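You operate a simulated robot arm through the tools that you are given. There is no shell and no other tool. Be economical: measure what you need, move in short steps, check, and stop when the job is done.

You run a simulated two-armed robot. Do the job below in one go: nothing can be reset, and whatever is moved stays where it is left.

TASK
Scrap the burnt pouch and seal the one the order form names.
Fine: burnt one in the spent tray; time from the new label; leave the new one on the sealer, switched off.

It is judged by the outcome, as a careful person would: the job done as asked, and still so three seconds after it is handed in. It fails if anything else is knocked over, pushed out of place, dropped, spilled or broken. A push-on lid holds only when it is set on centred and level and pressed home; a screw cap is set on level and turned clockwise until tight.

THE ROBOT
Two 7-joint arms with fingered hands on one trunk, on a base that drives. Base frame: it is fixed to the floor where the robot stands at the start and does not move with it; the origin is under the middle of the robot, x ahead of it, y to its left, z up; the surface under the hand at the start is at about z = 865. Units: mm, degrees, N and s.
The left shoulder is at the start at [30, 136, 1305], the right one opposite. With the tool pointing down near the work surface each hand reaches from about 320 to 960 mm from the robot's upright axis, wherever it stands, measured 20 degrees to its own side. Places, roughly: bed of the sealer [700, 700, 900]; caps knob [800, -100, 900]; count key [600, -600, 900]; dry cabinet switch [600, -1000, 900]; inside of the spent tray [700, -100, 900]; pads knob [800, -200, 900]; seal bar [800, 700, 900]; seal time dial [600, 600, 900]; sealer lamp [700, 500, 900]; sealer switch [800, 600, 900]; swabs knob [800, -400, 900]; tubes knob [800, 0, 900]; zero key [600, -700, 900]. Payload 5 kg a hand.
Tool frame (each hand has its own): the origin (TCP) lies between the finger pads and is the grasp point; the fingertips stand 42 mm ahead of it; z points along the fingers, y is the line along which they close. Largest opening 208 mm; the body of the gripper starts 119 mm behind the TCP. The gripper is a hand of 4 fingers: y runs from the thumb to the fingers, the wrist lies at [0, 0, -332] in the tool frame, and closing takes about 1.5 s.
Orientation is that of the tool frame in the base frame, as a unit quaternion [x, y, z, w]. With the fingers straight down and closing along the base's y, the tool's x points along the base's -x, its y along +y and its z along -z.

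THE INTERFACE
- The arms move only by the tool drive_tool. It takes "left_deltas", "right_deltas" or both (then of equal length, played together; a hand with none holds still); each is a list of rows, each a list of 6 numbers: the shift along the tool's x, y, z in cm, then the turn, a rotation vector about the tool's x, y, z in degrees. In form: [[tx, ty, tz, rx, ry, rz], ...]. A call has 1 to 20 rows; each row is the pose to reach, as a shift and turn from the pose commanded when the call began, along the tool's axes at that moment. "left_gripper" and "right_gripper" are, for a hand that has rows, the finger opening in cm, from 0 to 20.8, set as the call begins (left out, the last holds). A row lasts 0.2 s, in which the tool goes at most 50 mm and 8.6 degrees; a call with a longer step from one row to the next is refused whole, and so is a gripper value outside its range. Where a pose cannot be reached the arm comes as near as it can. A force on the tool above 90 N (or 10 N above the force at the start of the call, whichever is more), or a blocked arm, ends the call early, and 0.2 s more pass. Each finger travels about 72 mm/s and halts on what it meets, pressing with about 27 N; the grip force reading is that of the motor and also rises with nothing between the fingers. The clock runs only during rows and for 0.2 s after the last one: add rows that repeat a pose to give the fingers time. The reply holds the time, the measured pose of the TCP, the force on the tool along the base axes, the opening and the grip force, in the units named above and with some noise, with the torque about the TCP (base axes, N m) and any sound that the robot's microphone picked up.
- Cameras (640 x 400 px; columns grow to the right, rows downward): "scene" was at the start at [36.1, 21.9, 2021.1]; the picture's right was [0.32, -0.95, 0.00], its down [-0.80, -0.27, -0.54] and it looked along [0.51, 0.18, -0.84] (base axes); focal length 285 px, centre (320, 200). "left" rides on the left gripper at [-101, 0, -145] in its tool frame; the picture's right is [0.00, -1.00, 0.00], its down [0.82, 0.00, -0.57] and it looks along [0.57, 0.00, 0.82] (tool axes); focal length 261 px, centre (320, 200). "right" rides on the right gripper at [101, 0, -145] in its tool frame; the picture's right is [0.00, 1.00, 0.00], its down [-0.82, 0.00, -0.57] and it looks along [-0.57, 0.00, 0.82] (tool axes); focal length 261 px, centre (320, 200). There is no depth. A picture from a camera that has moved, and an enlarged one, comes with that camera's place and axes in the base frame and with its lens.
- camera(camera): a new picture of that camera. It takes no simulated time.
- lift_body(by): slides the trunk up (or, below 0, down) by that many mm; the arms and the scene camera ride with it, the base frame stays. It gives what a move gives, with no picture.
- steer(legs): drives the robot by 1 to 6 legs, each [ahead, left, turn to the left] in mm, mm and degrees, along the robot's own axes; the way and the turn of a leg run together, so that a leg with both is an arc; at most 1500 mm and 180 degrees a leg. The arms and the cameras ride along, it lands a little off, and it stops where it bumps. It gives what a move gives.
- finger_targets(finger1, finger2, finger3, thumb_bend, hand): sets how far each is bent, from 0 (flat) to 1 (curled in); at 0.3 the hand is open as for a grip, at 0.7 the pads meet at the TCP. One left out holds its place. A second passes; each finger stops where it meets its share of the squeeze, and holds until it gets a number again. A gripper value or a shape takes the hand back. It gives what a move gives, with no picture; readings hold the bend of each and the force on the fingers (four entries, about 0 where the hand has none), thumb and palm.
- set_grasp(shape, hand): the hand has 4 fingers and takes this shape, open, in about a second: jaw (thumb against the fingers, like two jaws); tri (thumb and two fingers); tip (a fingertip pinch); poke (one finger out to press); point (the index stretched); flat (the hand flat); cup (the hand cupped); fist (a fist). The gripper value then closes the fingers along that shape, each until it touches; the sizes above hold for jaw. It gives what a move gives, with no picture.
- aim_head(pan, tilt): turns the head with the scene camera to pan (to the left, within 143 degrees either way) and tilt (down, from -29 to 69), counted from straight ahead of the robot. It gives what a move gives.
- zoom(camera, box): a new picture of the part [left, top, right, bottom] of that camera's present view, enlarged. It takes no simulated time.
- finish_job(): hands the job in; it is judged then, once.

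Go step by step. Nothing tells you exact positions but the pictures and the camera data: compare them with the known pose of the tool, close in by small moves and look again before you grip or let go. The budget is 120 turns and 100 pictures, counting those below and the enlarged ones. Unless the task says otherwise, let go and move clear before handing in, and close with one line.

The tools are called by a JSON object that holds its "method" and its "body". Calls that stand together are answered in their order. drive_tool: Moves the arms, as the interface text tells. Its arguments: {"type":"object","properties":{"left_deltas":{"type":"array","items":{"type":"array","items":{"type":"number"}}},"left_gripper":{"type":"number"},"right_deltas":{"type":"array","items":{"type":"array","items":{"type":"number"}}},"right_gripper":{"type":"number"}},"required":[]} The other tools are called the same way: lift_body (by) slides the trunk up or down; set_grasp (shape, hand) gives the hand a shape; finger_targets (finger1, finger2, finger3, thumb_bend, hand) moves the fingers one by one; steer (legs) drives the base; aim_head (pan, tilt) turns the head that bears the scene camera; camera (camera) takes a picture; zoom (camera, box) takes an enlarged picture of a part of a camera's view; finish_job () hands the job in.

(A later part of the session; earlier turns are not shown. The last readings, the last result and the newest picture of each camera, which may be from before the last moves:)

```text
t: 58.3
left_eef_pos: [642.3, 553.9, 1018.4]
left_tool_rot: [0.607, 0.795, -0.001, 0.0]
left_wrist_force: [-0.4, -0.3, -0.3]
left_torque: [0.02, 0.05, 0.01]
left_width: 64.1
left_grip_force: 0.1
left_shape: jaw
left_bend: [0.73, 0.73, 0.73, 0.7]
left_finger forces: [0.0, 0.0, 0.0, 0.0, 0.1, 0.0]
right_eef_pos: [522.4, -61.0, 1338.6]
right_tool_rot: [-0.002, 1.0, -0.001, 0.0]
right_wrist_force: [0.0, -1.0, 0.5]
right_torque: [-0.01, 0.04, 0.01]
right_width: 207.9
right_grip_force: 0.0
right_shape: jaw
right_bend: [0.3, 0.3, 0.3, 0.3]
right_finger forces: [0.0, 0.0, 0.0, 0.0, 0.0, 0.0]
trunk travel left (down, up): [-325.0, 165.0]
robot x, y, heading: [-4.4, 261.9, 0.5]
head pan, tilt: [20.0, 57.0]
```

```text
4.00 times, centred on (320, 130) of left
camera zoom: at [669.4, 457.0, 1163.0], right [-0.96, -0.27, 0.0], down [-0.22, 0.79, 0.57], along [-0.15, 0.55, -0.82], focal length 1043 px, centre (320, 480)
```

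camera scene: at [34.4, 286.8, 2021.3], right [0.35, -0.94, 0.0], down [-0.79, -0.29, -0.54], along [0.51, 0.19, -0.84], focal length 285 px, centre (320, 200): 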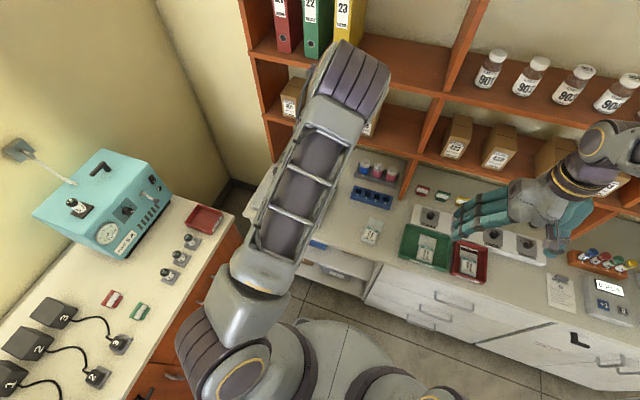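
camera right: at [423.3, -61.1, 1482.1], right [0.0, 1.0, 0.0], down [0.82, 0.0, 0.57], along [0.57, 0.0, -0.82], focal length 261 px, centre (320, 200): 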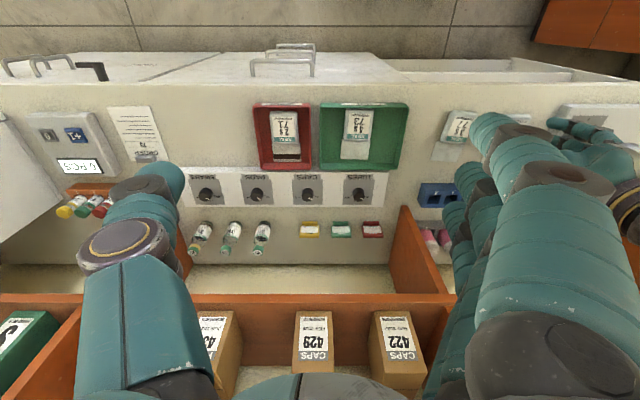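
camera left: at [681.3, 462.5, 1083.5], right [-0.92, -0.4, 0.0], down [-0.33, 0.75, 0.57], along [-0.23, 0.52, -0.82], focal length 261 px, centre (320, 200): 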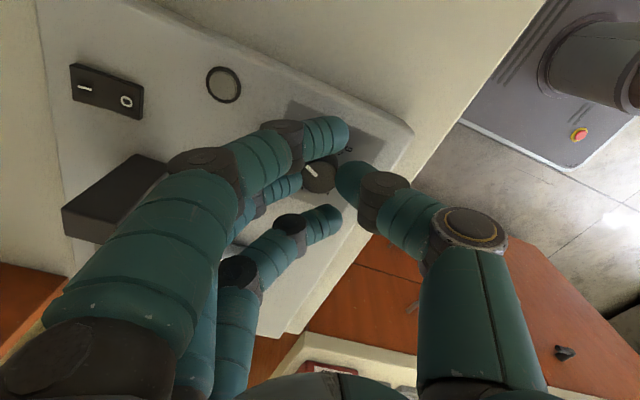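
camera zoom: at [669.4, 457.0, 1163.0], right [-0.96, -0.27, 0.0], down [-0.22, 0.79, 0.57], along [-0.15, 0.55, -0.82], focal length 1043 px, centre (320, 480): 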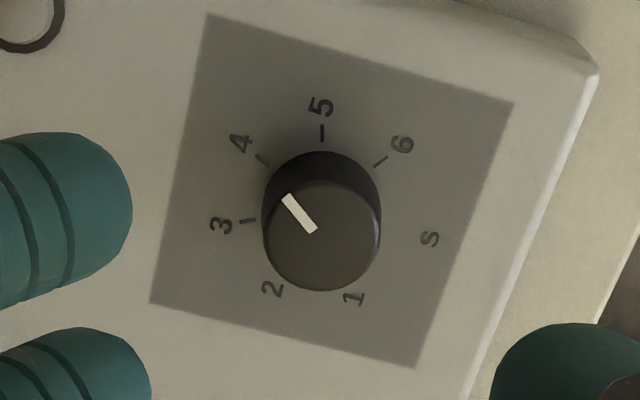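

Pointer seems slightly past 4. I'll zoom closer to measure.

{"method": "zoom", "body": {"camera": "left", "box": [288, 100, 352, 160]}}

```text
6.67 times, centred on (320, 130) of left
camera zoom: at [669.4, 457.0, 1163.0], right [-0.96, -0.27, 0.0], down [-0.22, 0.79, 0.57], along [-0.15, 0.55, -0.82], focal length 1738 px, centre (320, 667)
```

zoom: 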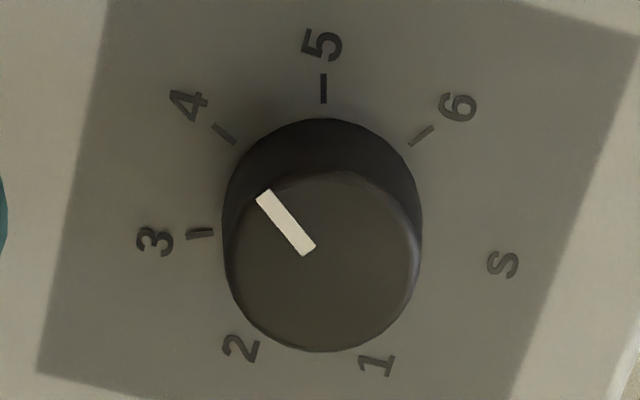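

It's about 10° past 4. Regrip and turn back 10°.

{"method": "drive_tool", "body": {"left_deltas": [[0, 0, 3, 0, 0, 0], [0, 0, 6, 0, 0, 0], [0, 0, 8, 0, 0, 0], [0, 0, 8, 0, 0, 0]]}}

{"method": "drive_tool", "body": {"left_deltas": [[0, 0, 0, 0, 0, 0], [0, 0, 0, 0, 0, 0], [0, 0, 0, 0, 0, 0], [0, 0, 0, 0, 0, 0], [0, 0, 0, 0, 0, 0], [0, 0, 0, 0, 0, -5], [0, 0, 0, 0, 0, -10], [0, 0, 0, 0, 0, -10]], "left_gripper": 1.5}}

{"method": "drive_tool", "body": {"left_deltas": [[0, 0, 0, 0, 0, 0], [0, 0, 0, 0, 0, 0], [0, 0, 0, 0, 0, 0], [0, 0, -2, 0, 0, 0], [0, 0, -5, 0, 0, 0], [0, 0, -8, 0, 0, 0], [0, 0, -8, 0, 0, 0]], "left_gripper": 6.5}}

{"method": "zoom", "body": {"camera": "left", "box": [288, 100, 352, 160]}}

```text
t: 59.3
left_eef_pos: [644.4, 551.9, 937.6]
left_tool_rot: [0.607, 0.795, 0.0, 0.0]
left_wrist_force: [0.2, 0.0, -0.5]
left_torque: [0.01, -0.01, -0.01]
left_width: 64.6
left_grip_force: 0.0
left_shape: jaw
left_bend: [0.73, 0.73, 0.73, 0.7]
left_finger forces: [0.1, 0.0, 0.0, 0.0, 0.0, 0.1]
right_eef_pos: [523.5, -61.7, 1338.2]
right_tool_rot: [-0.003, 1.0, 0.001, 0.0]
right_wrist_force: [0.3, -0.2, -0.2]
right_torque: [0.01, -0.02, -0.03]
right_width: 207.7
right_grip_force: 0.0
right_shape: jaw
right_bend: [0.3, 0.3, 0.3, 0.3]
right_finger forces: [0.0, 0.0, 0.0, 0.0, 0.0, 0.0]
trunk travel left (down, up): [-325.0, 165.0]
robot x, y, heading: [-1.5, 262.3, 0.1]
head pan, tilt: [20.0, 57.0]
```

```text
t: 61.1
left_eef_pos: [641.6, 553.0, 936.9]
left_tool_rot: [0.535, 0.845, -0.001, -0.001]
left_wrist_force: [-12.3, -7.8, -8.3]
left_torque: [-0.17, 0.26, -0.02]
left_width: 9.1
left_grip_force: 26.5
left_shape: jaw
left_bend: [0.7, 0.72, 0.7, 0.7]
left_finger forces: [0.1, 9.6, 0.0, 0.0, 24.0, 0.0]
right_eef_pos: [521.7, -60.5, 1338.6]
right_tool_rot: [-0.002, 1.0, 0.0, 0.0]
right_wrist_force: [-0.2, 0.4, 0.2]
right_torque: [0.0, 0.0, 0.0]
right_width: 207.8
right_grip_force: 0.1
right_shape: jaw
right_bend: [0.3, 0.3, 0.3, 0.3]
right_finger forces: [0.0, 0.1, 0.0, 0.1, 0.1, 0.0]
trunk travel left (down, up): [-325.0, 165.0]
robot x, y, heading: [0.2, 259.9, 0.3]
head pan, tilt: [20.0, 57.0]
```

```text
t: 62.7
left_eef_pos: [643.4, 552.1, 1016.9]
left_tool_rot: [0.535, 0.845, -0.001, 0.0]
left_wrist_force: [0.2, -0.2, -0.4]
left_torque: [0.0, 0.04, 0.0]
left_width: 64.5
left_grip_force: 0.1
left_shape: jaw
left_bend: [0.73, 0.73, 0.73, 0.7]
left_finger forces: [0.0, 0.1, 0.0, 0.1, 0.0, 0.1]
right_eef_pos: [524.6, -60.8, 1338.0]
right_tool_rot: [-0.002, 1.0, 0.0, 0.0]
right_wrist_force: [0.8, -0.3, 0.0]
right_torque: [-0.02, 0.07, -0.01]
right_width: 208.0
right_grip_force: 0.0
right_shape: jaw
right_bend: [0.3, 0.3, 0.3, 0.3]
right_finger forces: [0.0, 0.1, 0.0, 0.0, 0.1, 0.0]
trunk travel left (down, up): [-325.0, 165.0]
robot x, y, heading: [0.6, 264.3, 0.4]
head pan, tilt: [20.0, 57.0]
```

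```text
6.67 times, centred on (320, 130) of left
camera zoom: at [687.2, 463.2, 1163.1], right [-0.9, -0.43, 0.0], down [-0.35, 0.74, 0.57], along [-0.25, 0.52, -0.82], focal length 1738 px, centre (320, 667)
```

zoom: 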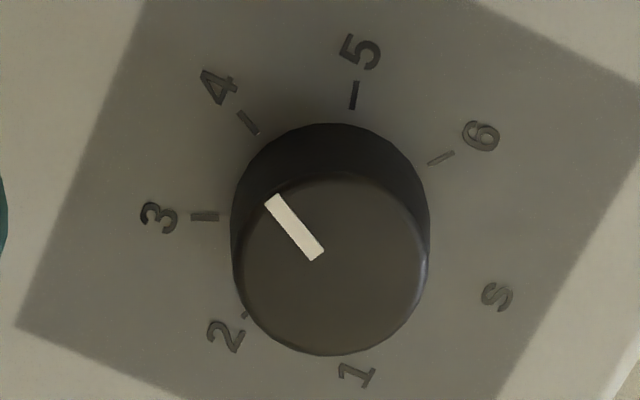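

The dial is on 4 within a degree or two. Now I'll turn the hand back, set the poke shape, and look at the switch.

{"method": "drive_tool", "body": {"left_deltas": [[0, 0, -2, 0, 0, -8], [0, 0, -4, 0, 0, -16], [0, 0, -6, 0, 0, -24], [0, 0, -8, 0, 0, -32], [0, 0, -8, 0, 0, -40], [0, 0, -8, 0, 0, -48], [0, 0, -8, 0, 0, -56], [0, 0, -8, 0, 0, -64], [0, 0, -8, 0, 0, -65]]}}

{"method": "set_grasp", "body": {"hand": "left", "shape": "poke"}}

{"method": "drive_tool", "body": {"left_deltas": [[0, 0, 0, 0, -8, 0], [-2, 0, 0, 0, -16, 0], [-4, 0, 0, 0, -24, 0], [-6, 0, 0, 0, -30, 0], [-6, 0, 0, 0, -30, 0]]}}

{"method": "camera", "body": {"camera": "left"}}

{"method": "camera", "body": {"camera": "scene"}}

```text
t: 64.7
left_eef_pos: [641.7, 552.5, 1098.6]
left_tool_rot: [-0.004, 1.0, 0.0, 0.001]
left_wrist_force: [-1.1, -0.8, 1.1]
left_torque: [0.02, -0.04, 0.01]
left_width: 64.5
left_grip_force: 0.0
left_shape: jaw
left_bend: [0.73, 0.73, 0.73, 0.7]
left_finger forces: [0.0, 0.1, 0.0, 0.0, 0.0, 0.1]
right_eef_pos: [522.9, -60.2, 1337.6]
right_tool_rot: [-0.002, 1.0, -0.001, 0.0]
right_wrist_force: [-0.8, -0.2, -0.5]
right_torque: [0.0, -0.03, -0.03]
right_width: 207.9
right_grip_force: 0.2
right_shape: jaw
right_bend: [0.3, 0.3, 0.3, 0.3]
right_finger forces: [0.0, 0.0, 0.1, 0.0, 0.0, 0.0]
trunk travel left (down, up): [-325.0, 165.0]
robot x, y, heading: [-0.7, 265.5, 0.5]
head pan, tilt: [20.0, 57.0]
```

```text
t: 65.6
left_eef_pos: [642.3, 554.9, 1098.6]
left_tool_rot: [-0.002, 1.0, -0.001, 0.0]
left_wrist_force: [-0.7, -0.1, 0.2]
left_torque: [0.0, 0.01, 0.0]
left_width: 0.0
left_grip_force: 0.0
left_shape: poke
left_bend: [1.0, 1.0, 1.0, 0.45]
left_finger forces: [0.0, 0.0, 0.0, 0.0, 0.0, 0.1]
right_eef_pos: [523.3, -60.7, 1339.2]
right_tool_rot: [-0.003, 1.0, -0.001, 0.0]
right_wrist_force: [-0.8, 0.6, 0.0]
right_torque: [-0.02, 0.03, -0.02]
right_width: 208.0
right_grip_force: 0.1
right_shape: jaw
right_bend: [0.3, 0.3, 0.3, 0.3]
right_finger forces: [0.0, 0.0, 0.1, 0.1, 0.1, 0.0]
trunk travel left (down, up): [-325.0, 165.0]
robot x, y, heading: [-3.6, 264.5, 0.3]
head pan, tilt: [20.0, 57.0]
```

```text
t: 66.8
left_eef_pos: [703.2, 552.9, 1098.2]
left_tool_rot: [-0.002, 0.966, 0.001, 0.26]
left_wrist_force: [0.1, 0.2, 1.2]
left_torque: [0.06, 0.02, 0.04]
left_width: 0.0
left_grip_force: 0.1
left_shape: poke
left_bend: [1.0, 1.0, 1.0, 0.45]
left_finger forces: [0.1, 0.1, 0.0, 0.0, 0.1, 0.0]
right_eef_pos: [522.4, -61.0, 1339.0]
right_tool_rot: [-0.002, 1.0, 0.001, 0.0]
right_wrist_force: [-0.6, -0.2, -0.9]
right_torque: [0.04, -0.01, 0.02]
right_width: 207.8
right_grip_force: 0.0
right_shape: jaw
right_bend: [0.3, 0.3, 0.3, 0.3]
right_finger forces: [0.0, 0.1, 0.0, 0.0, 0.0, 0.0]
trunk travel left (down, up): [-325.0, 165.0]
robot x, y, heading: [-0.0, 260.0, 0.1]
head pan, tilt: [20.0, 57.0]
```

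```text
41 pictures are left
camera left: at [717.9, 554.3, 1273.9], right [0.01, -1.0, 0.0], down [-1.0, -0.01, 0.08], along [-0.08, 0.0, -1.0], focal length 261 px, centre (320, 200)
```

left: 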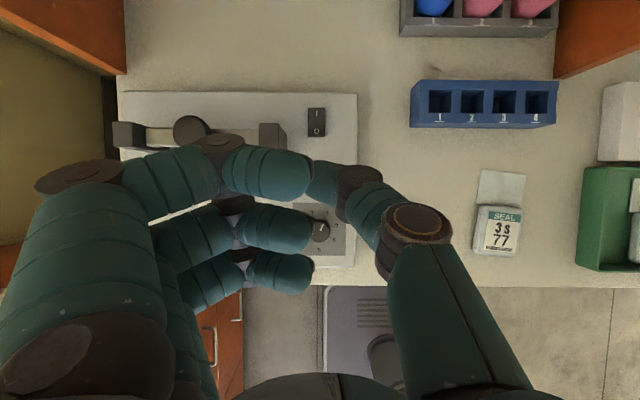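

```text
40 pictures are left
camera scene: at [34.6, 285.4, 2021.4], right [0.35, -0.94, 0.0], down [-0.79, -0.29, -0.54], along [0.51, 0.19, -0.84], focal length 285 px, centre (320, 200)
```

scene: 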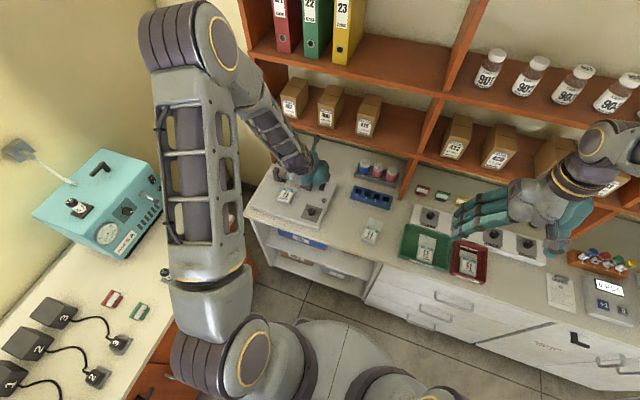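

The poke shape's sticking-out finger isn't obvious. I'll try "point" and compare.

{"method": "set_grasp", "body": {"hand": "left", "shape": "point"}}

{"method": "camera", "body": {"camera": "left"}}

{"method": "zoom", "body": {"camera": "scene", "box": [244, 127, 372, 207]}}

```text
t: 67.7
left_eef_pos: [702.6, 553.7, 1097.0]
left_tool_rot: [-0.002, 0.966, 0.001, 0.259]
left_wrist_force: [-0.1, -0.2, -0.1]
left_torque: [-0.03, 0.01, -0.03]
left_width: 201.7
left_grip_force: 0.0
left_shape: point
left_bend: [0.7, 1.0, 1.0, 0.93]
left_finger forces: [0.1, 0.0, 0.0, 0.0, 0.0, 0.0]
right_eef_pos: [522.7, -61.5, 1337.0]
right_tool_rot: [-0.002, 1.0, 0.0, 0.0]
right_wrist_force: [0.0, 0.1, -0.8]
right_torque: [-0.03, 0.03, -0.01]
right_width: 208.0
right_grip_force: 0.0
right_shape: jaw
right_bend: [0.3, 0.3, 0.3, 0.3]
right_finger forces: [0.0, 0.1, 0.1, 0.1, 0.0, 0.0]
trunk travel left (down, up): [-325.0, 165.0]
robot x, y, heading: [3.3, 261.8, 0.3]
head pan, tilt: [20.0, 57.0]
```

```text
39 pictures are left
camera left: at [717.9, 555.5, 1273.4], right [0.01, -1.0, 0.0], down [-1.0, -0.01, 0.08], along [-0.08, 0.0, -1.0], focal length 261 px, centre (320, 200)
```

left: 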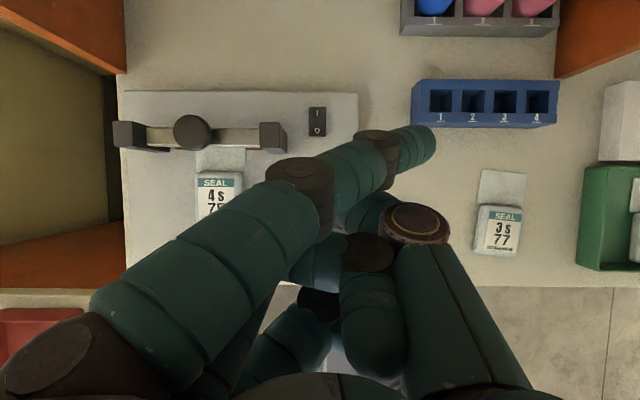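

```text
5.00 times, centred on (308, 167) of scene
camera zoom: at [34.6, 286.7, 2021.3], right [0.35, -0.94, 0.0], down [-0.79, -0.29, -0.54], along [0.51, 0.19, -0.84], focal length 1426 px, centre (380, 365)
```

zoom: 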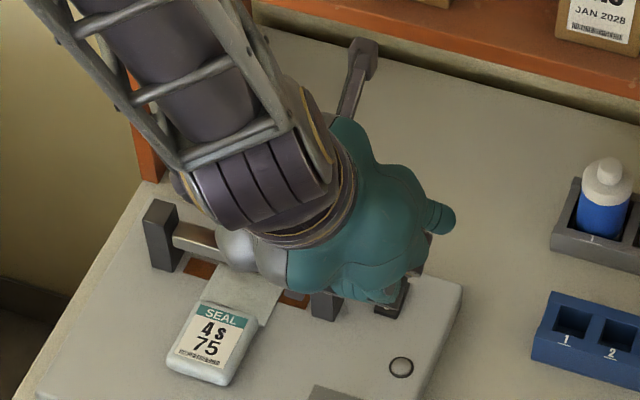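

I'll instead pinch thumb and middle finger together with the other two curled, giving a tip at a known place.

{"method": "finger_targets", "body": {"hand": "left", "finger1": 1.0, "finger2": 0.7, "finger3": 1.0, "thumb_bend": 0.7}}

{"method": "camera", "body": {"camera": "left"}}

```text
t: 68.7
left_eef_pos: [702.4, 554.7, 1097.3]
left_tool_rot: [-0.002, 0.966, 0.0, 0.259]
left_wrist_force: [-0.5, 0.2, 0.2]
left_torque: [0.04, 0.02, 0.01]
left_width: 71.6
left_grip_force: 0.0
left_shape: fingers
left_bend: [1.0, 0.98, 1.0, 0.69]
left_finger forces: [0.0, 0.0, 0.1, 0.0, 0.0, 0.0]
right_eef_pos: [523.0, -61.2, 1338.3]
right_tool_rot: [-0.003, 1.0, 0.0, 0.0]
right_wrist_force: [-0.2, 0.0, 0.0]
right_torque: [-0.03, 0.02, -0.02]
right_width: 207.9
right_grip_force: 0.0
right_shape: jaw
right_bend: [0.3, 0.3, 0.3, 0.3]
right_finger forces: [0.1, 0.1, 0.0, 0.0, 0.0, 0.1]
trunk travel left (down, up): [-325.0, 165.0]
robot x, y, heading: [-0.4, 259.1, 0.2]
head pan, tilt: [20.0, 57.0]
```

```text
37 pictures are left
camera left: at [717.8, 555.5, 1273.4], right [0.01, -1.0, 0.0], down [-1.0, -0.01, 0.08], along [-0.08, 0.0, -1.0], focal length 261 px, centre (320, 200)
```

left: 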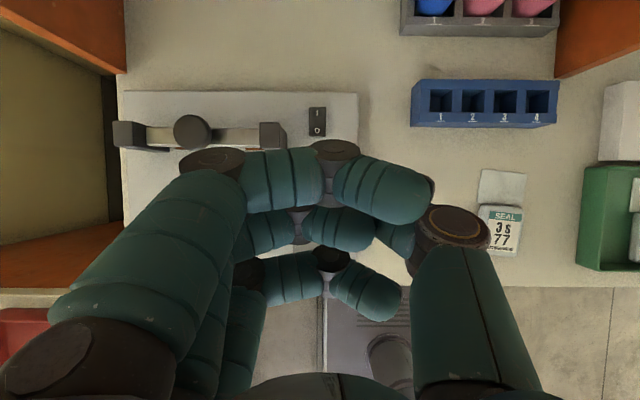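

That became a fist. I'll use the tip shape, closed, instead.

{"method": "set_grasp", "body": {"hand": "left", "shape": "tip"}}

{"method": "drive_tool", "body": {"left_deltas": [[0, 0, 0, 0, 0, 0], [0, 0, 0, 0, 0, 0], [0, 0, 0, 0, 0, 0], [0, 0, 0, 0, 0, 0], [0, 0, 0, 0, 0, 0], [0, 0, 0, 0, 0, 0], [0, 0, 0, 0, 0, 0], [0, 0, 0, 0, 0, 0]], "left_gripper": 0}}

{"method": "camera", "body": {"camera": "left"}}

{"method": "zoom", "body": {"camera": "scene", "box": [244, 127, 372, 207]}}

```text
t: 69.6
left_eef_pos: [702.9, 553.8, 1097.8]
left_tool_rot: [-0.002, 0.966, 0.0, 0.258]
left_wrist_force: [0.8, -0.4, -0.2]
left_torque: [-0.01, 0.02, 0.01]
left_width: 207.9
left_grip_force: 0.1
left_shape: tip
left_bend: [0.06, 0.3, 0.06, 0.3]
left_finger forces: [0.1, 0.1, 0.0, 0.0, 0.1, 0.0]
right_eef_pos: [522.8, -60.9, 1339.1]
right_tool_rot: [-0.003, 1.0, -0.001, 0.0]
right_wrist_force: [0.8, -0.1, 0.0]
right_torque: [-0.04, 0.01, 0.0]
right_width: 207.8
right_grip_force: 0.0
right_shape: jaw
right_bend: [0.3, 0.3, 0.3, 0.3]
right_finger forces: [0.1, 0.0, 0.0, 0.0, 0.0, 0.1]
trunk travel left (down, up): [-325.0, 165.0]
robot x, y, heading: [-1.3, 264.8, 0.2]
head pan, tilt: [20.0, 57.0]
```

```text
t: 71.4
left_eef_pos: [703.0, 553.5, 1096.8]
left_tool_rot: [-0.003, 0.966, 0.001, 0.259]
left_wrist_force: [0.8, -0.6, -0.1]
left_torque: [0.01, 0.0, -0.02]
left_width: 0.0
left_grip_force: 22.5
left_shape: tip
left_bend: [0.13, 0.7, 0.13, 0.7]
left_finger forces: [0.0, 0.0, 0.0, 0.1, 0.0, 0.1]
right_eef_pos: [523.9, -59.9, 1337.7]
right_tool_rot: [-0.003, 1.0, 0.001, -0.001]
right_wrist_force: [0.9, 0.1, 0.8]
right_torque: [0.02, -0.02, 0.02]
right_width: 207.9
right_grip_force: 0.0
right_shape: jaw
right_bend: [0.3, 0.3, 0.3, 0.3]
right_finger forces: [0.0, 0.1, 0.0, 0.0, 0.0, 0.0]
trunk travel left (down, up): [-325.0, 165.0]
robot x, y, heading: [-3.0, 262.9, 0.0]
head pan, tilt: [20.0, 57.0]
```

```text
36 pictures are left
camera left: at [717.7, 555.5, 1273.5], right [0.01, -1.0, 0.0], down [-1.0, -0.01, 0.08], along [-0.08, 0.0, -1.0], focal length 261 px, centre (320, 200)
```

left: 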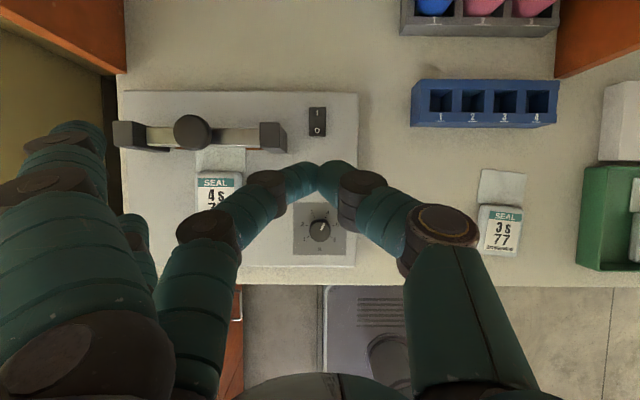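

```text
5.00 times, centred on (308, 167) of scene
camera zoom: at [34.3, 286.9, 2021.3], right [0.35, -0.94, 0.0], down [-0.79, -0.29, -0.54], along [0.51, 0.19, -0.84], focal length 1426 px, centre (380, 365)
```

zoom: 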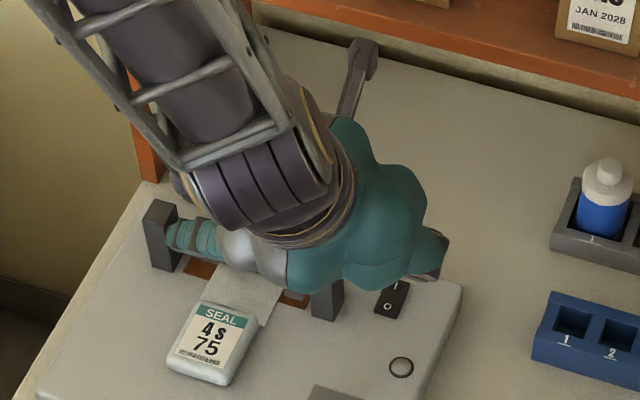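

The reply shows poke curls the fingers (bend 1.0) and leaves the thumb (0.45) as the lone poker. I'll use poke with a small tilt, and hover over the "I" end of the switch (≈ (812, 560)).

{"method": "set_grasp", "body": {"hand": "left", "shape": "poke"}}

{"method": "drive_tool", "body": {"left_deltas": [[-2.9, 0.2, 1.7, 0, 6, 0], [-5.9, 0.4, 3.4, 0, 12, 0], [-8.9, 0.6, 5.1, 0, 18, 0], [-7.4, 0.6, 7.7, 0, 18, 0], [-5.9, 0.6, 10.3, 0, 18, 0], [-5.9, 0.6, 10.3, 0, 18, 0]]}}

{"method": "camera", "body": {"camera": "left"}}

{"method": "zoom", "body": {"camera": "scene", "box": [244, 127, 372, 207]}}

```text
t: 72.3
left_eef_pos: [702.5, 554.2, 1097.5]
left_tool_rot: [-0.003, 0.966, 0.001, 0.259]
left_wrist_force: [0.2, -0.4, -0.5]
left_torque: [0.01, 0.01, 0.02]
left_width: 0.1
left_grip_force: 0.0
left_shape: poke
left_bend: [1.0, 1.0, 1.0, 0.45]
left_finger forces: [0.1, 0.0, 0.0, 0.1, 0.1, 0.0]
right_eef_pos: [522.8, -61.1, 1337.9]
right_tool_rot: [-0.003, 1.0, 0.0, -0.001]
right_wrist_force: [-0.4, 0.5, -0.1]
right_torque: [-0.01, 0.01, -0.01]
right_width: 207.8
right_grip_force: 0.1
right_shape: jaw
right_bend: [0.3, 0.3, 0.3, 0.3]
right_finger forces: [0.0, 0.1, 0.0, 0.0, 0.1, 0.0]
trunk travel left (down, up): [-325.0, 165.0]
robot x, y, heading: [-5.2, 264.8, 0.4]
head pan, tilt: [20.0, 57.0]
```

```text
t: 73.7
left_eef_pos: [804.5, 560.4, 1040.2]
left_tool_rot: [-0.003, 0.995, 0.001, 0.105]
left_wrist_force: [-1.0, -0.8, 0.8]
left_torque: [-0.01, 0.0, 0.0]
left_width: 0.1
left_grip_force: 0.0
left_shape: poke
left_bend: [1.0, 1.0, 1.0, 0.45]
left_finger forces: [0.1, 0.1, 0.0, 0.1, 0.0, 0.0]
right_eef_pos: [522.2, -60.6, 1339.0]
right_tool_rot: [-0.003, 1.0, -0.001, 0.0]
right_wrist_force: [-0.1, -0.1, 0.7]
right_torque: [0.01, -0.05, 0.04]
right_width: 207.7
right_grip_force: 0.1
right_shape: jaw
right_bend: [0.3, 0.3, 0.3, 0.3]
right_finger forces: [0.0, 0.0, 0.0, 0.0, 0.0, 0.0]
trunk travel left (down, up): [-325.0, 165.0]
robot x, y, heading: [-1.0, 263.3, 0.5]
head pan, tilt: [20.0, 57.0]
```

```text
34 pictures are left
camera left: at [873.4, 561.8, 1202.9], right [0.01, -1.0, 0.0], down [-0.92, -0.01, 0.39], along [-0.39, -0.01, -0.92], focal length 261 px, centre (320, 200)
```

left: 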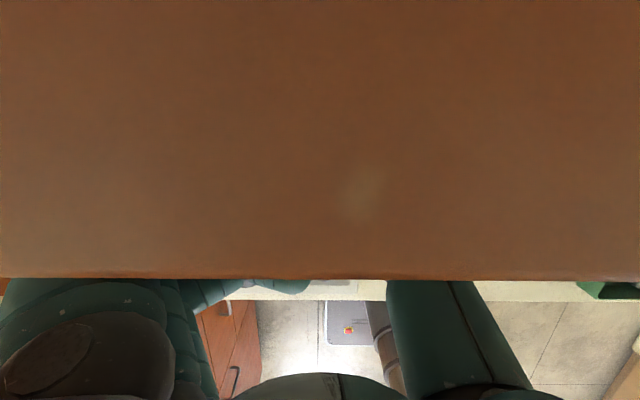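

```text
5.00 times, centred on (308, 167) of scene
camera zoom: at [33.8, 286.4, 2021.4], right [0.35, -0.94, 0.0], down [-0.79, -0.29, -0.54], along [0.51, 0.19, -0.84], focal length 1426 px, centre (380, 365)
```

zoom: 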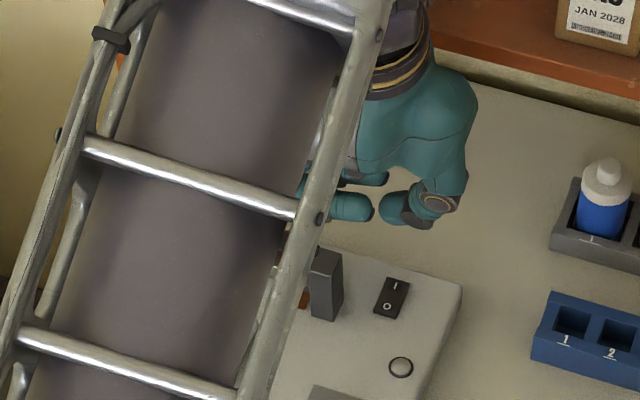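

The shelf is too close for a steep hand, and this poke shape isn't distinct. I'll back off, tilt 30°, and extend only finger 3 with all others curled, to press with it.

{"method": "drive_tool", "body": {"left_deltas": [[2, -3.5, -0.4, 0, -6, 0], [4, -7, -0.8, 0, -12, 0], [5.9, -10.5, -1.25, 0, -18, 0], [5.9, -10.5, -1.25, 0, -18, 0]]}}

{"method": "finger_targets", "body": {"hand": "left", "finger1": 1.0, "finger2": 1.0, "finger3": 0.3, "thumb_bend": 1.0}}

{"method": "camera", "body": {"camera": "left"}}

{"method": "zoom", "body": {"camera": "scene", "box": [264, 127, 392, 207]}}

```text
t: 74.7
left_eef_pos: [743.7, 453.7, 1040.1]
left_tool_rot: [-0.002, 0.966, 0.0, 0.258]
left_wrist_force: [-1.0, -1.0, 0.9]
left_torque: [0.01, -0.03, 0.04]
left_width: 0.0
left_grip_force: 0.0
left_shape: poke
left_bend: [1.0, 1.0, 1.0, 0.45]
left_finger forces: [0.0, 0.0, 0.0, 0.0, 0.0, 0.0]
right_eef_pos: [523.9, -62.1, 1338.4]
right_tool_rot: [-0.003, 1.0, 0.0, 0.0]
right_wrist_force: [0.2, 0.1, 0.1]
right_torque: [0.04, 0.01, -0.02]
right_width: 207.8
right_grip_force: 0.1
right_shape: jaw
right_bend: [0.3, 0.3, 0.3, 0.3]
right_finger forces: [0.0, 0.0, 0.1, 0.1, 0.1, 0.1]
trunk travel left (down, up): [-325.0, 165.0]
robot x, y, heading: [-0.4, 263.0, 0.1]
head pan, tilt: [20.0, 57.0]
```

```text
t: 75.7
left_eef_pos: [742.8, 455.2, 1039.7]
left_tool_rot: [-0.002, 0.966, 0.001, 0.259]
left_wrist_force: [0.0, -0.1, -0.9]
left_torque: [0.05, 0.0, 0.06]
left_width: 62.4
left_grip_force: 0.1
left_shape: fingers
left_bend: [1.0, 1.0, 0.3, 0.84]
left_finger forces: [0.0, 0.0, 0.1, 0.0, 0.1, 0.0]
right_eef_pos: [522.8, -60.9, 1338.4]
right_tool_rot: [-0.002, 1.0, 0.0, 0.0]
right_wrist_force: [0.4, 0.6, 0.4]
right_torque: [0.01, 0.01, 0.0]
right_width: 208.0
right_grip_force: 0.1
right_shape: jaw
right_bend: [0.3, 0.3, 0.3, 0.3]
right_finger forces: [0.0, 0.0, 0.0, 0.0, 0.0, 0.1]
trunk travel left (down, up): [-325.0, 165.0]
robot x, y, heading: [-3.8, 261.2, 0.0]
head pan, tilt: [20.0, 57.0]
```

```text
32 pictures are left
camera left: at [758.0, 456.6, 1215.9], right [0.01, -1.0, 0.0], down [-1.0, -0.01, 0.08], along [-0.08, 0.0, -1.0], focal length 261 px, centre (320, 200)
```

left: 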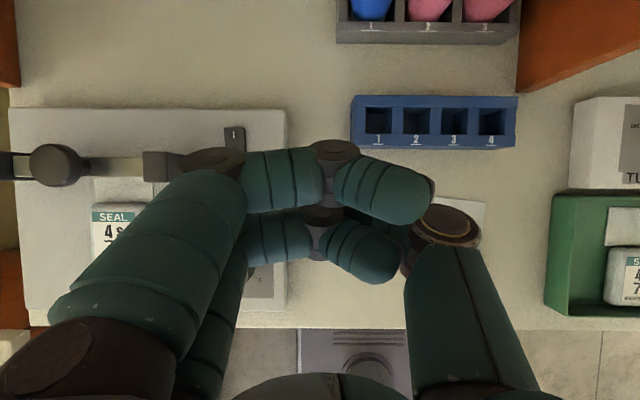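

```text
5.00 times, centred on (328, 167) of scene
camera zoom: at [34.4, 286.7, 2021.3], right [0.35, -0.94, 0.0], down [-0.79, -0.29, -0.54], along [0.51, 0.19, -0.84], focal length 1426 px, centre (280, 365)
```

zoom: 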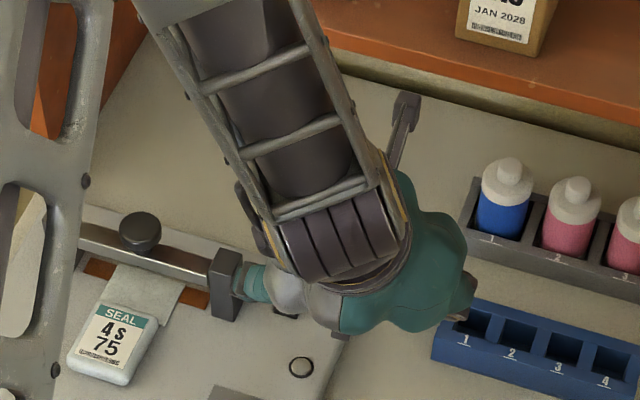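

Finger 3 is hidden from view this way. A cleaner option: closed jaw, 30° tilt and 40° yaw, which makes finger 3's tip the lowest point with the hand clear of post and shelf. I'll hover it over the "I".

{"method": "set_grasp", "body": {"hand": "left", "shape": "jaw"}}

{"method": "drive_tool", "body": {"left_deltas": [[0, 0, 0, 0, 0, 8], [0, 0, 0, 0, 0, 16], [0, 0, 0, 0, 0, 24], [0, 0, 0, 0, 0, 32], [0, 0, 0, 0, 0, 40], [0, 0, 0, 0, 0, 40], [0, 0, 0, 0, 0, 40], [-1, 1.9, 1.7, 0, 0, 40], [-2, 3.8, 3.4, 0, 0, 40], [-3, 5.7, 5.1, 0, 0, 40], [-4, 7.6, 6.9, 0, 0, 40], [-4, 7.6, 6.9, 0, 0, 40]], "left_gripper": 0}}

{"method": "camera", "body": {"camera": "left"}}

{"method": "zoom", "body": {"camera": "scene", "box": [264, 127, 392, 207]}}

```text
t: 76.6
left_eef_pos: [741.5, 454.7, 1040.1]
left_tool_rot: [-0.002, 0.966, 0.0, 0.259]
left_wrist_force: [0.1, -0.8, -0.4]
left_torque: [0.0, -0.02, 0.02]
left_width: 207.7
left_grip_force: 0.0
left_shape: jaw
left_bend: [0.3, 0.3, 0.3, 0.3]
left_finger forces: [0.0, 0.1, 0.1, 0.0, 0.0, 0.0]
right_eef_pos: [523.7, -60.7, 1338.6]
right_tool_rot: [-0.002, 1.0, 0.0, 0.0]
right_wrist_force: [0.3, -0.9, 0.1]
right_torque: [0.05, 0.0, 0.0]
right_width: 208.0
right_grip_force: 0.1
right_shape: jaw
right_bend: [0.3, 0.3, 0.3, 0.3]
right_finger forces: [0.0, 0.1, 0.0, 0.0, 0.1, 0.0]
trunk travel left (down, up): [-325.0, 165.0]
robot x, y, heading: [0.6, 262.6, 0.3]
head pan, tilt: [20.0, 57.0]
```

```text
t: 79.2
left_eef_pos: [811.3, 530.4, 1000.6]
left_tool_rot: [0.328, 0.909, 0.089, 0.242]
left_wrist_force: [-0.6, -1.2, 0.4]
left_torque: [0.06, -0.03, 0.0]
left_width: 0.1
left_grip_force: 27.5
left_shape: jaw
left_bend: [0.7, 0.7, 0.7, 0.7]
left_finger forces: [0.0, 0.1, 0.1, 0.0, 0.0, 0.0]
right_eef_pos: [521.7, -62.6, 1339.1]
right_tool_rot: [-0.002, 1.0, 0.0, 0.0]
right_wrist_force: [-0.4, 0.1, 0.2]
right_torque: [0.09, -0.04, 0.01]
right_width: 208.1
right_grip_force: 0.1
right_shape: jaw
right_bend: [0.3, 0.3, 0.3, 0.3]
right_finger forces: [0.0, 0.0, 0.0, 0.0, 0.0, 0.0]
trunk travel left (down, up): [-325.0, 165.0]
robot x, y, heading: [-0.6, 263.5, 0.3]
head pan, tilt: [20.0, 57.0]
```

```text
30 pictures are left
camera left: at [806.5, 466.5, 1164.8], right [-0.55, -0.77, -0.32], down [-0.84, 0.52, 0.18], along [0.03, 0.37, -0.93], focal length 261 px, centre (320, 200)
```

left: 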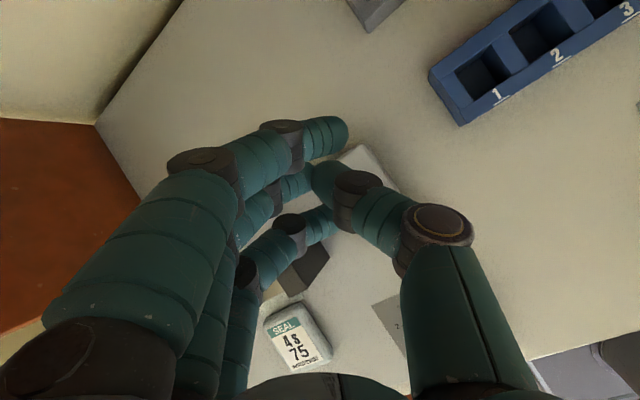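

```text
5.00 times, centred on (328, 167) of scene
camera zoom: at [33.2, 285.4, 2021.4], right [0.35, -0.94, 0.0], down [-0.79, -0.29, -0.55], along [0.51, 0.19, -0.84], focal length 1426 px, centre (280, 365)
```

zoom: 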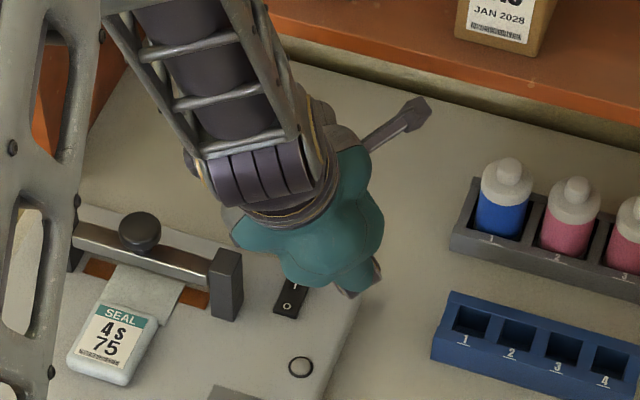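

Finger 3's tip is the lowest and nearly over the switch; by my geometry it needs +11 mm x, +3 mm y. I'll shift and lower to just above the rocker.

{"method": "drive_tool", "body": {"left_deltas": [[-0.54, 0.84, 0.55, 0, 0, 0], [-0.04, 0.42, 1.7, 0, 0, 0], [0.48, -0.02, 2.86, 0, 0, 0], [0.99, -0.45, 4.01, 0, 0, 0], [0.99, -0.45, 4.01, 0, 0, 0]]}}

{"method": "camera", "body": {"camera": "left"}}

{"method": "zoom", "body": {"camera": "scene", "box": [288, 147, 368, 197]}}

```text
t: 80.4
left_eef_pos: [824.9, 532.7, 960.3]
left_tool_rot: [0.327, 0.909, 0.089, 0.244]
left_wrist_force: [0.0, 0.1, 0.2]
left_torque: [-0.03, 0.02, -0.02]
left_width: 0.0
left_grip_force: 27.7
left_shape: jaw
left_bend: [0.7, 0.7, 0.7, 0.7]
left_finger forces: [0.0, 0.1, 0.1, 0.1, 0.1, 0.0]
right_eef_pos: [522.9, -60.7, 1339.6]
right_tool_rot: [-0.003, 1.0, 0.0, 0.0]
right_wrist_force: [0.2, 0.3, -0.1]
right_torque: [0.01, -0.02, 0.01]
right_width: 208.0
right_grip_force: 0.0
right_shape: jaw
right_bend: [0.3, 0.3, 0.3, 0.3]
right_finger forces: [0.0, 0.0, 0.0, 0.0, 0.0, 0.0]
trunk travel left (down, up): [-325.0, 165.0]
robot x, y, heading: [-0.3, 264.6, 0.7]
head pan, tilt: [20.0, 57.0]
```

```text
28 pictures are left
camera left: at [819.7, 470.6, 1124.0], right [-0.55, -0.77, -0.32], down [-0.84, 0.52, 0.18], along [0.03, 0.37, -0.93], focal length 261 px, centre (320, 200)
```

left: 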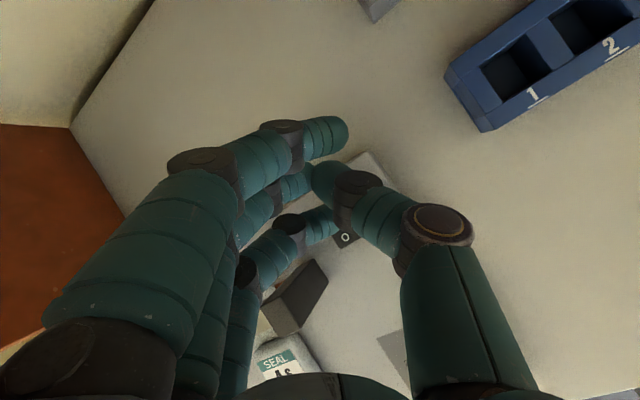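

```text
8.00 times, centred on (328, 172) of scene
camera zoom: at [34.0, 286.9, 2021.4], right [0.35, -0.94, 0.0], down [-0.79, -0.29, -0.54], along [0.51, 0.19, -0.84], focal length 2282 px, centre (256, 424)
```

zoom: 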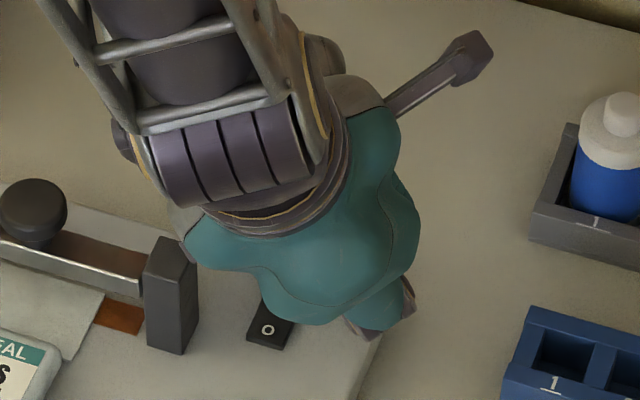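

{"method": "zoom", "body": {"camera": "left", "box": [272, 180, 400, 260]}}

```text
5.00 times, centred on (336, 220) of left
camera zoom: at [819.7, 470.6, 1124.0], right [-0.55, -0.77, -0.32], down [-0.84, 0.52, 0.18], along [0.03, 0.37, -0.93], focal length 1303 px, centre (240, 100)
```

zoom: 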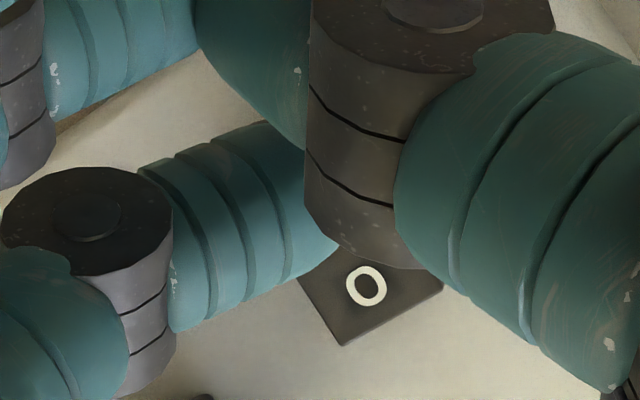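

The tip appears ~8 mm short of the "I". Shift forward 9 mm and lower 8 mm, watching finger forces.

{"method": "drive_tool", "body": {"left_deltas": [[-0.53, 0.58, 0.45, 0, 0, 0], [-0.38, 0.45, 0.8, 0, 0, 0], [-0.22, 0.32, 1.14, 0, 0, 0], [-0.22, 0.32, 1.14, 0, 0, 0]]}}

```text
t: 81.4
left_eef_pos: [835.5, 535.5, 950.7]
left_tool_rot: [0.328, 0.908, 0.088, 0.244]
left_wrist_force: [-0.2, -0.8, 0.0]
left_torque: [0.02, 0.01, -0.03]
left_width: 0.0
left_grip_force: 27.1
left_shape: jaw
left_bend: [0.7, 0.7, 0.7, 0.7]
left_finger forces: [0.0, 0.0, 0.0, 0.0, 0.0, 0.0]
right_eef_pos: [523.6, -61.3, 1337.8]
right_tool_rot: [-0.003, 1.0, 0.001, 0.0]
right_wrist_force: [0.1, -0.1, -0.4]
right_torque: [0.0, -0.02, -0.01]
right_width: 208.0
right_grip_force: 0.1
right_shape: jaw
right_bend: [0.3, 0.3, 0.3, 0.3]
right_finger forces: [0.0, 0.1, 0.0, 0.0, 0.0, 0.1]
trunk travel left (down, up): [-325.0, 165.0]
robot x, y, heading: [1.0, 266.0, 0.3]
head pan, tilt: [20.0, 57.0]
```

{"method": "drive_tool", "body": {"left_deltas": [[0.12, -0.1, 0.26, 0, 0, 0], [0.19, -0.16, 0.43, 0, 0, 0], [0.19, -0.16, 0.43, 0, 0, 0]]}}

{"method": "zoom", "body": {"camera": "left", "box": [272, 180, 400, 260]}}

```text
t: 82.2
left_eef_pos: [834.0, 535.1, 946.3]
left_tool_rot: [0.328, 0.908, 0.089, 0.243]
left_wrist_force: [0.4, 0.4, 0.6]
left_torque: [-0.01, 0.0, 0.0]
left_width: 0.0
left_grip_force: 26.7
left_shape: jaw
left_bend: [0.7, 0.7, 0.7, 0.7]
left_finger forces: [0.0, 0.1, 0.2, 0.0, 0.0, 0.0]
right_eef_pos: [523.2, -60.5, 1338.6]
right_tool_rot: [-0.004, 1.0, -0.001, 0.001]
right_wrist_force: [0.2, -0.4, -0.2]
right_torque: [-0.03, 0.01, 0.01]
right_width: 207.9
right_grip_force: 0.0
right_shape: jaw
right_bend: [0.3, 0.3, 0.3, 0.3]
right_finger forces: [0.1, 0.0, 0.0, 0.0, 0.1, 0.0]
trunk travel left (down, up): [-325.0, 165.0]
robot x, y, heading: [-1.0, 265.7, 0.1]
head pan, tilt: [20.0, 57.0]
```

```text
5.00 times, centred on (336, 220) of left
camera zoom: at [828.9, 472.4, 1110.7], right [-0.55, -0.77, -0.32], down [-0.84, 0.52, 0.18], along [0.03, 0.37, -0.93], focal length 1303 px, centre (240, 100)
```

zoom: 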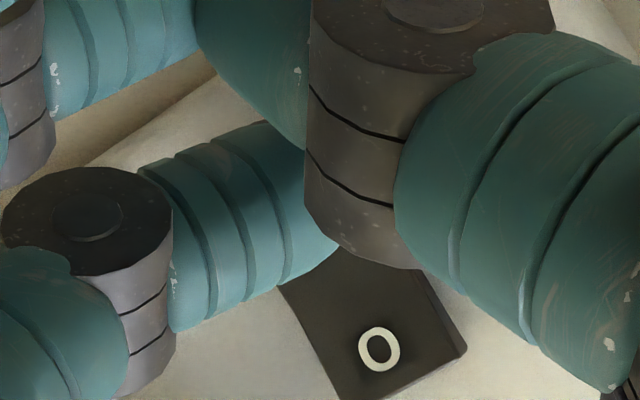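

Tip is over the "I". Continue down gently.

{"method": "drive_tool", "body": {"left_deltas": [[0.08, -0.06, 0.17, 0, 0, 0], [0.15, -0.13, 0.35, 0, 0, 0], [0.15, -0.13, 0.35, 0, 0, 0]]}}

```text
t: 83.0
left_eef_pos: [833.3, 536.3, 944.1]
left_tool_rot: [0.328, 0.908, 0.09, 0.244]
left_wrist_force: [1.9, 0.9, 12.4]
left_torque: [0.25, 0.17, -0.06]
left_width: 0.0
left_grip_force: 27.0
left_shape: jaw
left_bend: [0.7, 0.7, 0.7, 0.7]
left_finger forces: [0.0, 0.0, 12.6, 0.1, 0.0, 0.1]
right_eef_pos: [523.2, -60.4, 1338.7]
right_tool_rot: [-0.003, 1.0, 0.0, -0.001]
right_wrist_force: [0.8, -0.1, 1.1]
right_torque: [0.03, 0.01, -0.04]
right_width: 208.0
right_grip_force: 0.1
right_shape: jaw
right_bend: [0.3, 0.3, 0.3, 0.3]
right_finger forces: [0.1, 0.1, 0.0, 0.0, 0.0, 0.0]
trunk travel left (down, up): [-325.0, 165.0]
robot x, y, heading: [-1.0, 261.7, 0.2]
head pan, tilt: [20.0, 57.0]
```

Finger 3 contacts at about (812, 552) – the "I" half. Press a little further.

{"method": "drive_tool", "body": {"left_deltas": [[0.08, -0.06, 0.17, 0, 0, 0], [0.15, -0.13, 0.35, 0, 0, 0], [0.15, -0.13, 0.35, 0, 0, 0]]}}

{"method": "zoom", "body": {"camera": "scene", "box": [264, 147, 344, 217]}}

```text
t: 83.8
left_eef_pos: [834.5, 534.7, 941.6]
left_tool_rot: [0.327, 0.908, 0.091, 0.245]
left_wrist_force: [3.7, 3.3, 37.7]
left_torque: [0.8, 0.48, -0.11]
left_width: 0.0
left_grip_force: 27.1
left_shape: jaw
left_bend: [0.7, 0.7, 0.72, 0.7]
left_finger forces: [0.1, 0.0, 38.4, 0.0, 0.1, 0.1]
right_eef_pos: [521.0, -62.6, 1340.1]
right_tool_rot: [-0.003, 1.0, 0.0, 0.001]
right_wrist_force: [0.6, 0.0, 0.7]
right_torque: [-0.03, 0.02, -0.01]
right_width: 207.8
right_grip_force: 0.0
right_shape: jaw
right_bend: [0.3, 0.3, 0.3, 0.3]
right_finger forces: [0.0, 0.1, 0.0, 0.0, 0.0, 0.0]
trunk travel left (down, up): [-325.0, 165.0]
robot x, y, heading: [-0.4, 263.4, 0.1]
head pan, tilt: [20.0, 57.0]
```

```text
5.71 times, centred on (304, 182) of scene
camera zoom: at [31.1, 285.7, 2021.7], right [0.35, -0.94, 0.0], down [-0.79, -0.29, -0.55], along [0.51, 0.19, -0.84], focal length 1630 px, centre (411, 303)
```

zoom: 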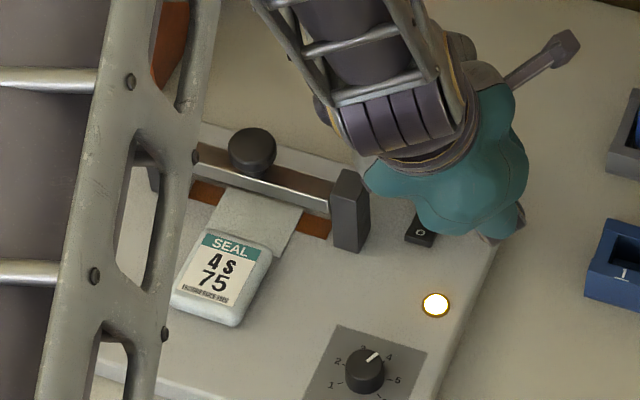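

The lamp lit: the sealer is on. Now lift off, and move over the bar knob (top ≈ (770, 699, 972)) with the closed hand at 12° tilt.

{"method": "drive_tool", "body": {"left_deltas": [[-1.5, 1.3, -3.4, 0, 0, 0], [-3.1, 2.6, -6.9, 0, 0, 0], [-4.6, 3.9, -10.4, 0, 0, -8], [-4.6, 3.9, -10.4, 0, 0, -16], [-4.6, 3.9, -10.4, 0, 0, -24], [-4.6, 3.9, -10.4, 0, 0, -32], [-4.6, 3.9, -10.4, 0, 0, -40], [-4.6, 3.9, -10.4, 0, 0, -40]]}}

{"method": "drive_tool", "body": {"left_deltas": [[1.6, 3.3, -0.3, 0, 0, 0], [3.2, 6.6, -0.5, 0, 0, 0], [4.8, 9.9, -0.8, 0, 0, 0], [6.4, 13.2, -1, 0, 6, 0], [7.7, 16.4, -1.2, 0, 12, 0], [7.7, 16.4, -1.2, 0, 18, 0], [7.7, 16.4, -1.2, 0, 18, 0]]}}

{"method": "camera", "body": {"camera": "left"}}

{"method": "zoom", "body": {"camera": "scene", "box": [264, 147, 344, 217]}}

```text
t: 85.6
left_eef_pos: [833.1, 535.4, 1058.1]
left_tool_rot: [-0.003, 0.966, 0.001, 0.258]
left_wrist_force: [-0.6, 0.3, 0.6]
left_torque: [0.02, -0.01, 0.01]
left_width: 0.0
left_grip_force: 27.3
left_shape: jaw
left_bend: [0.7, 0.7, 0.7, 0.7]
left_finger forces: [0.0, 0.1, 0.0, 0.1, 0.1, 0.0]
right_eef_pos: [523.2, -61.4, 1339.2]
right_tool_rot: [-0.002, 1.0, 0.0, 0.0]
right_wrist_force: [0.7, 0.2, -0.8]
right_torque: [0.01, 0.0, -0.01]
right_width: 208.2
right_grip_force: 0.1
right_shape: jaw
right_bend: [0.3, 0.3, 0.3, 0.3]
right_finger forces: [0.0, 0.0, 0.0, 0.0, 0.0, 0.0]
trunk travel left (down, up): [-325.0, 165.0]
robot x, y, heading: [-0.9, 262.9, 0.5]
head pan, tilt: [20.0, 57.0]
```

```text
t: 87.2
left_eef_pos: [758.6, 699.3, 1030.5]
left_tool_rot: [-0.003, 0.994, 0.0, 0.105]
left_wrist_force: [-0.7, 0.2, -0.3]
left_torque: [-0.07, -0.01, 0.03]
left_width: 0.0
left_grip_force: 27.0
left_shape: jaw
left_bend: [0.7, 0.7, 0.7, 0.7]
left_finger forces: [0.0, 0.1, 0.0, 0.1, 0.0, 0.1]
right_eef_pos: [523.0, -59.1, 1340.2]
right_tool_rot: [-0.003, 1.0, 0.0, 0.0]
right_wrist_force: [-1.4, 0.6, 0.6]
right_torque: [-0.04, -0.06, -0.03]
right_width: 207.9
right_grip_force: 0.0
right_shape: jaw
right_bend: [0.3, 0.3, 0.3, 0.3]
right_finger forces: [0.0, 0.0, 0.1, 0.0, 0.0, 0.1]
trunk travel left (down, up): [-325.0, 165.0]
robot x, y, heading: [-1.6, 262.5, 0.3]
head pan, tilt: [20.0, 57.0]
```

```text
23 pictures are left
camera left: at [827.0, 701.4, 1193.3], right [0.01, -1.0, 0.0], down [-0.92, -0.01, 0.39], along [-0.39, -0.01, -0.92], focal length 261 px, centre (320, 200)
```

left: 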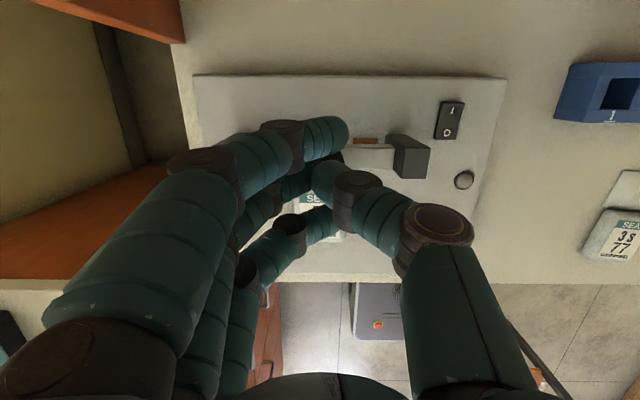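

```text
5.71 times, centred on (304, 182) of scene
camera zoom: at [33.4, 287.9, 2021.4], right [0.35, -0.94, 0.0], down [-0.79, -0.29, -0.54], along [0.51, 0.19, -0.84], focal length 1630 px, centre (411, 303)
```

zoom: 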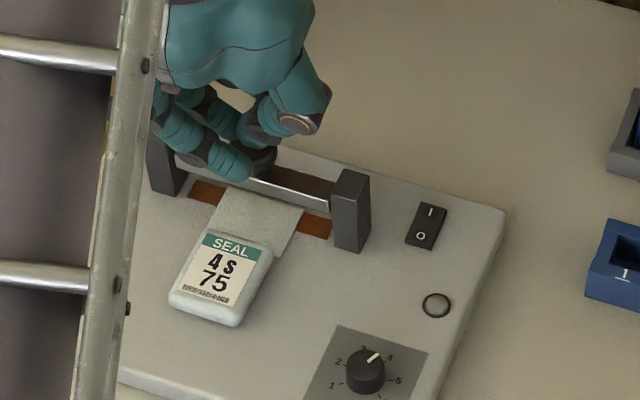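

The lamp is off again. I'll look closely at the switch to see its state.

{"method": "zoom", "body": {"camera": "left", "box": [380, 80, 508, 200]}}

```text
3.33 times, centred on (444, 140) of left
camera zoom: at [827.0, 701.4, 1193.3], right [0.01, -1.0, 0.0], down [-0.92, -0.01, 0.39], along [-0.39, -0.01, -0.92], focal length 869 px, centre (-93, 400)
```

zoom: 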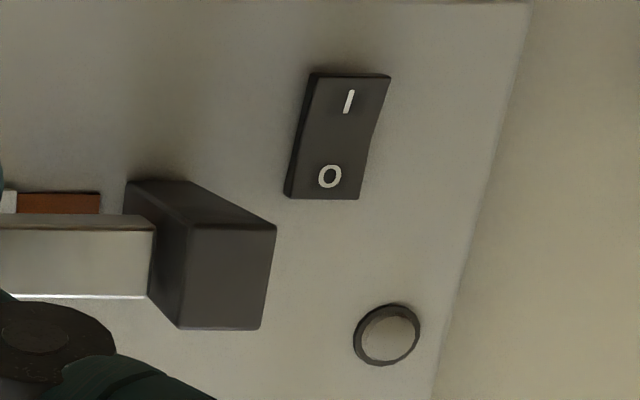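

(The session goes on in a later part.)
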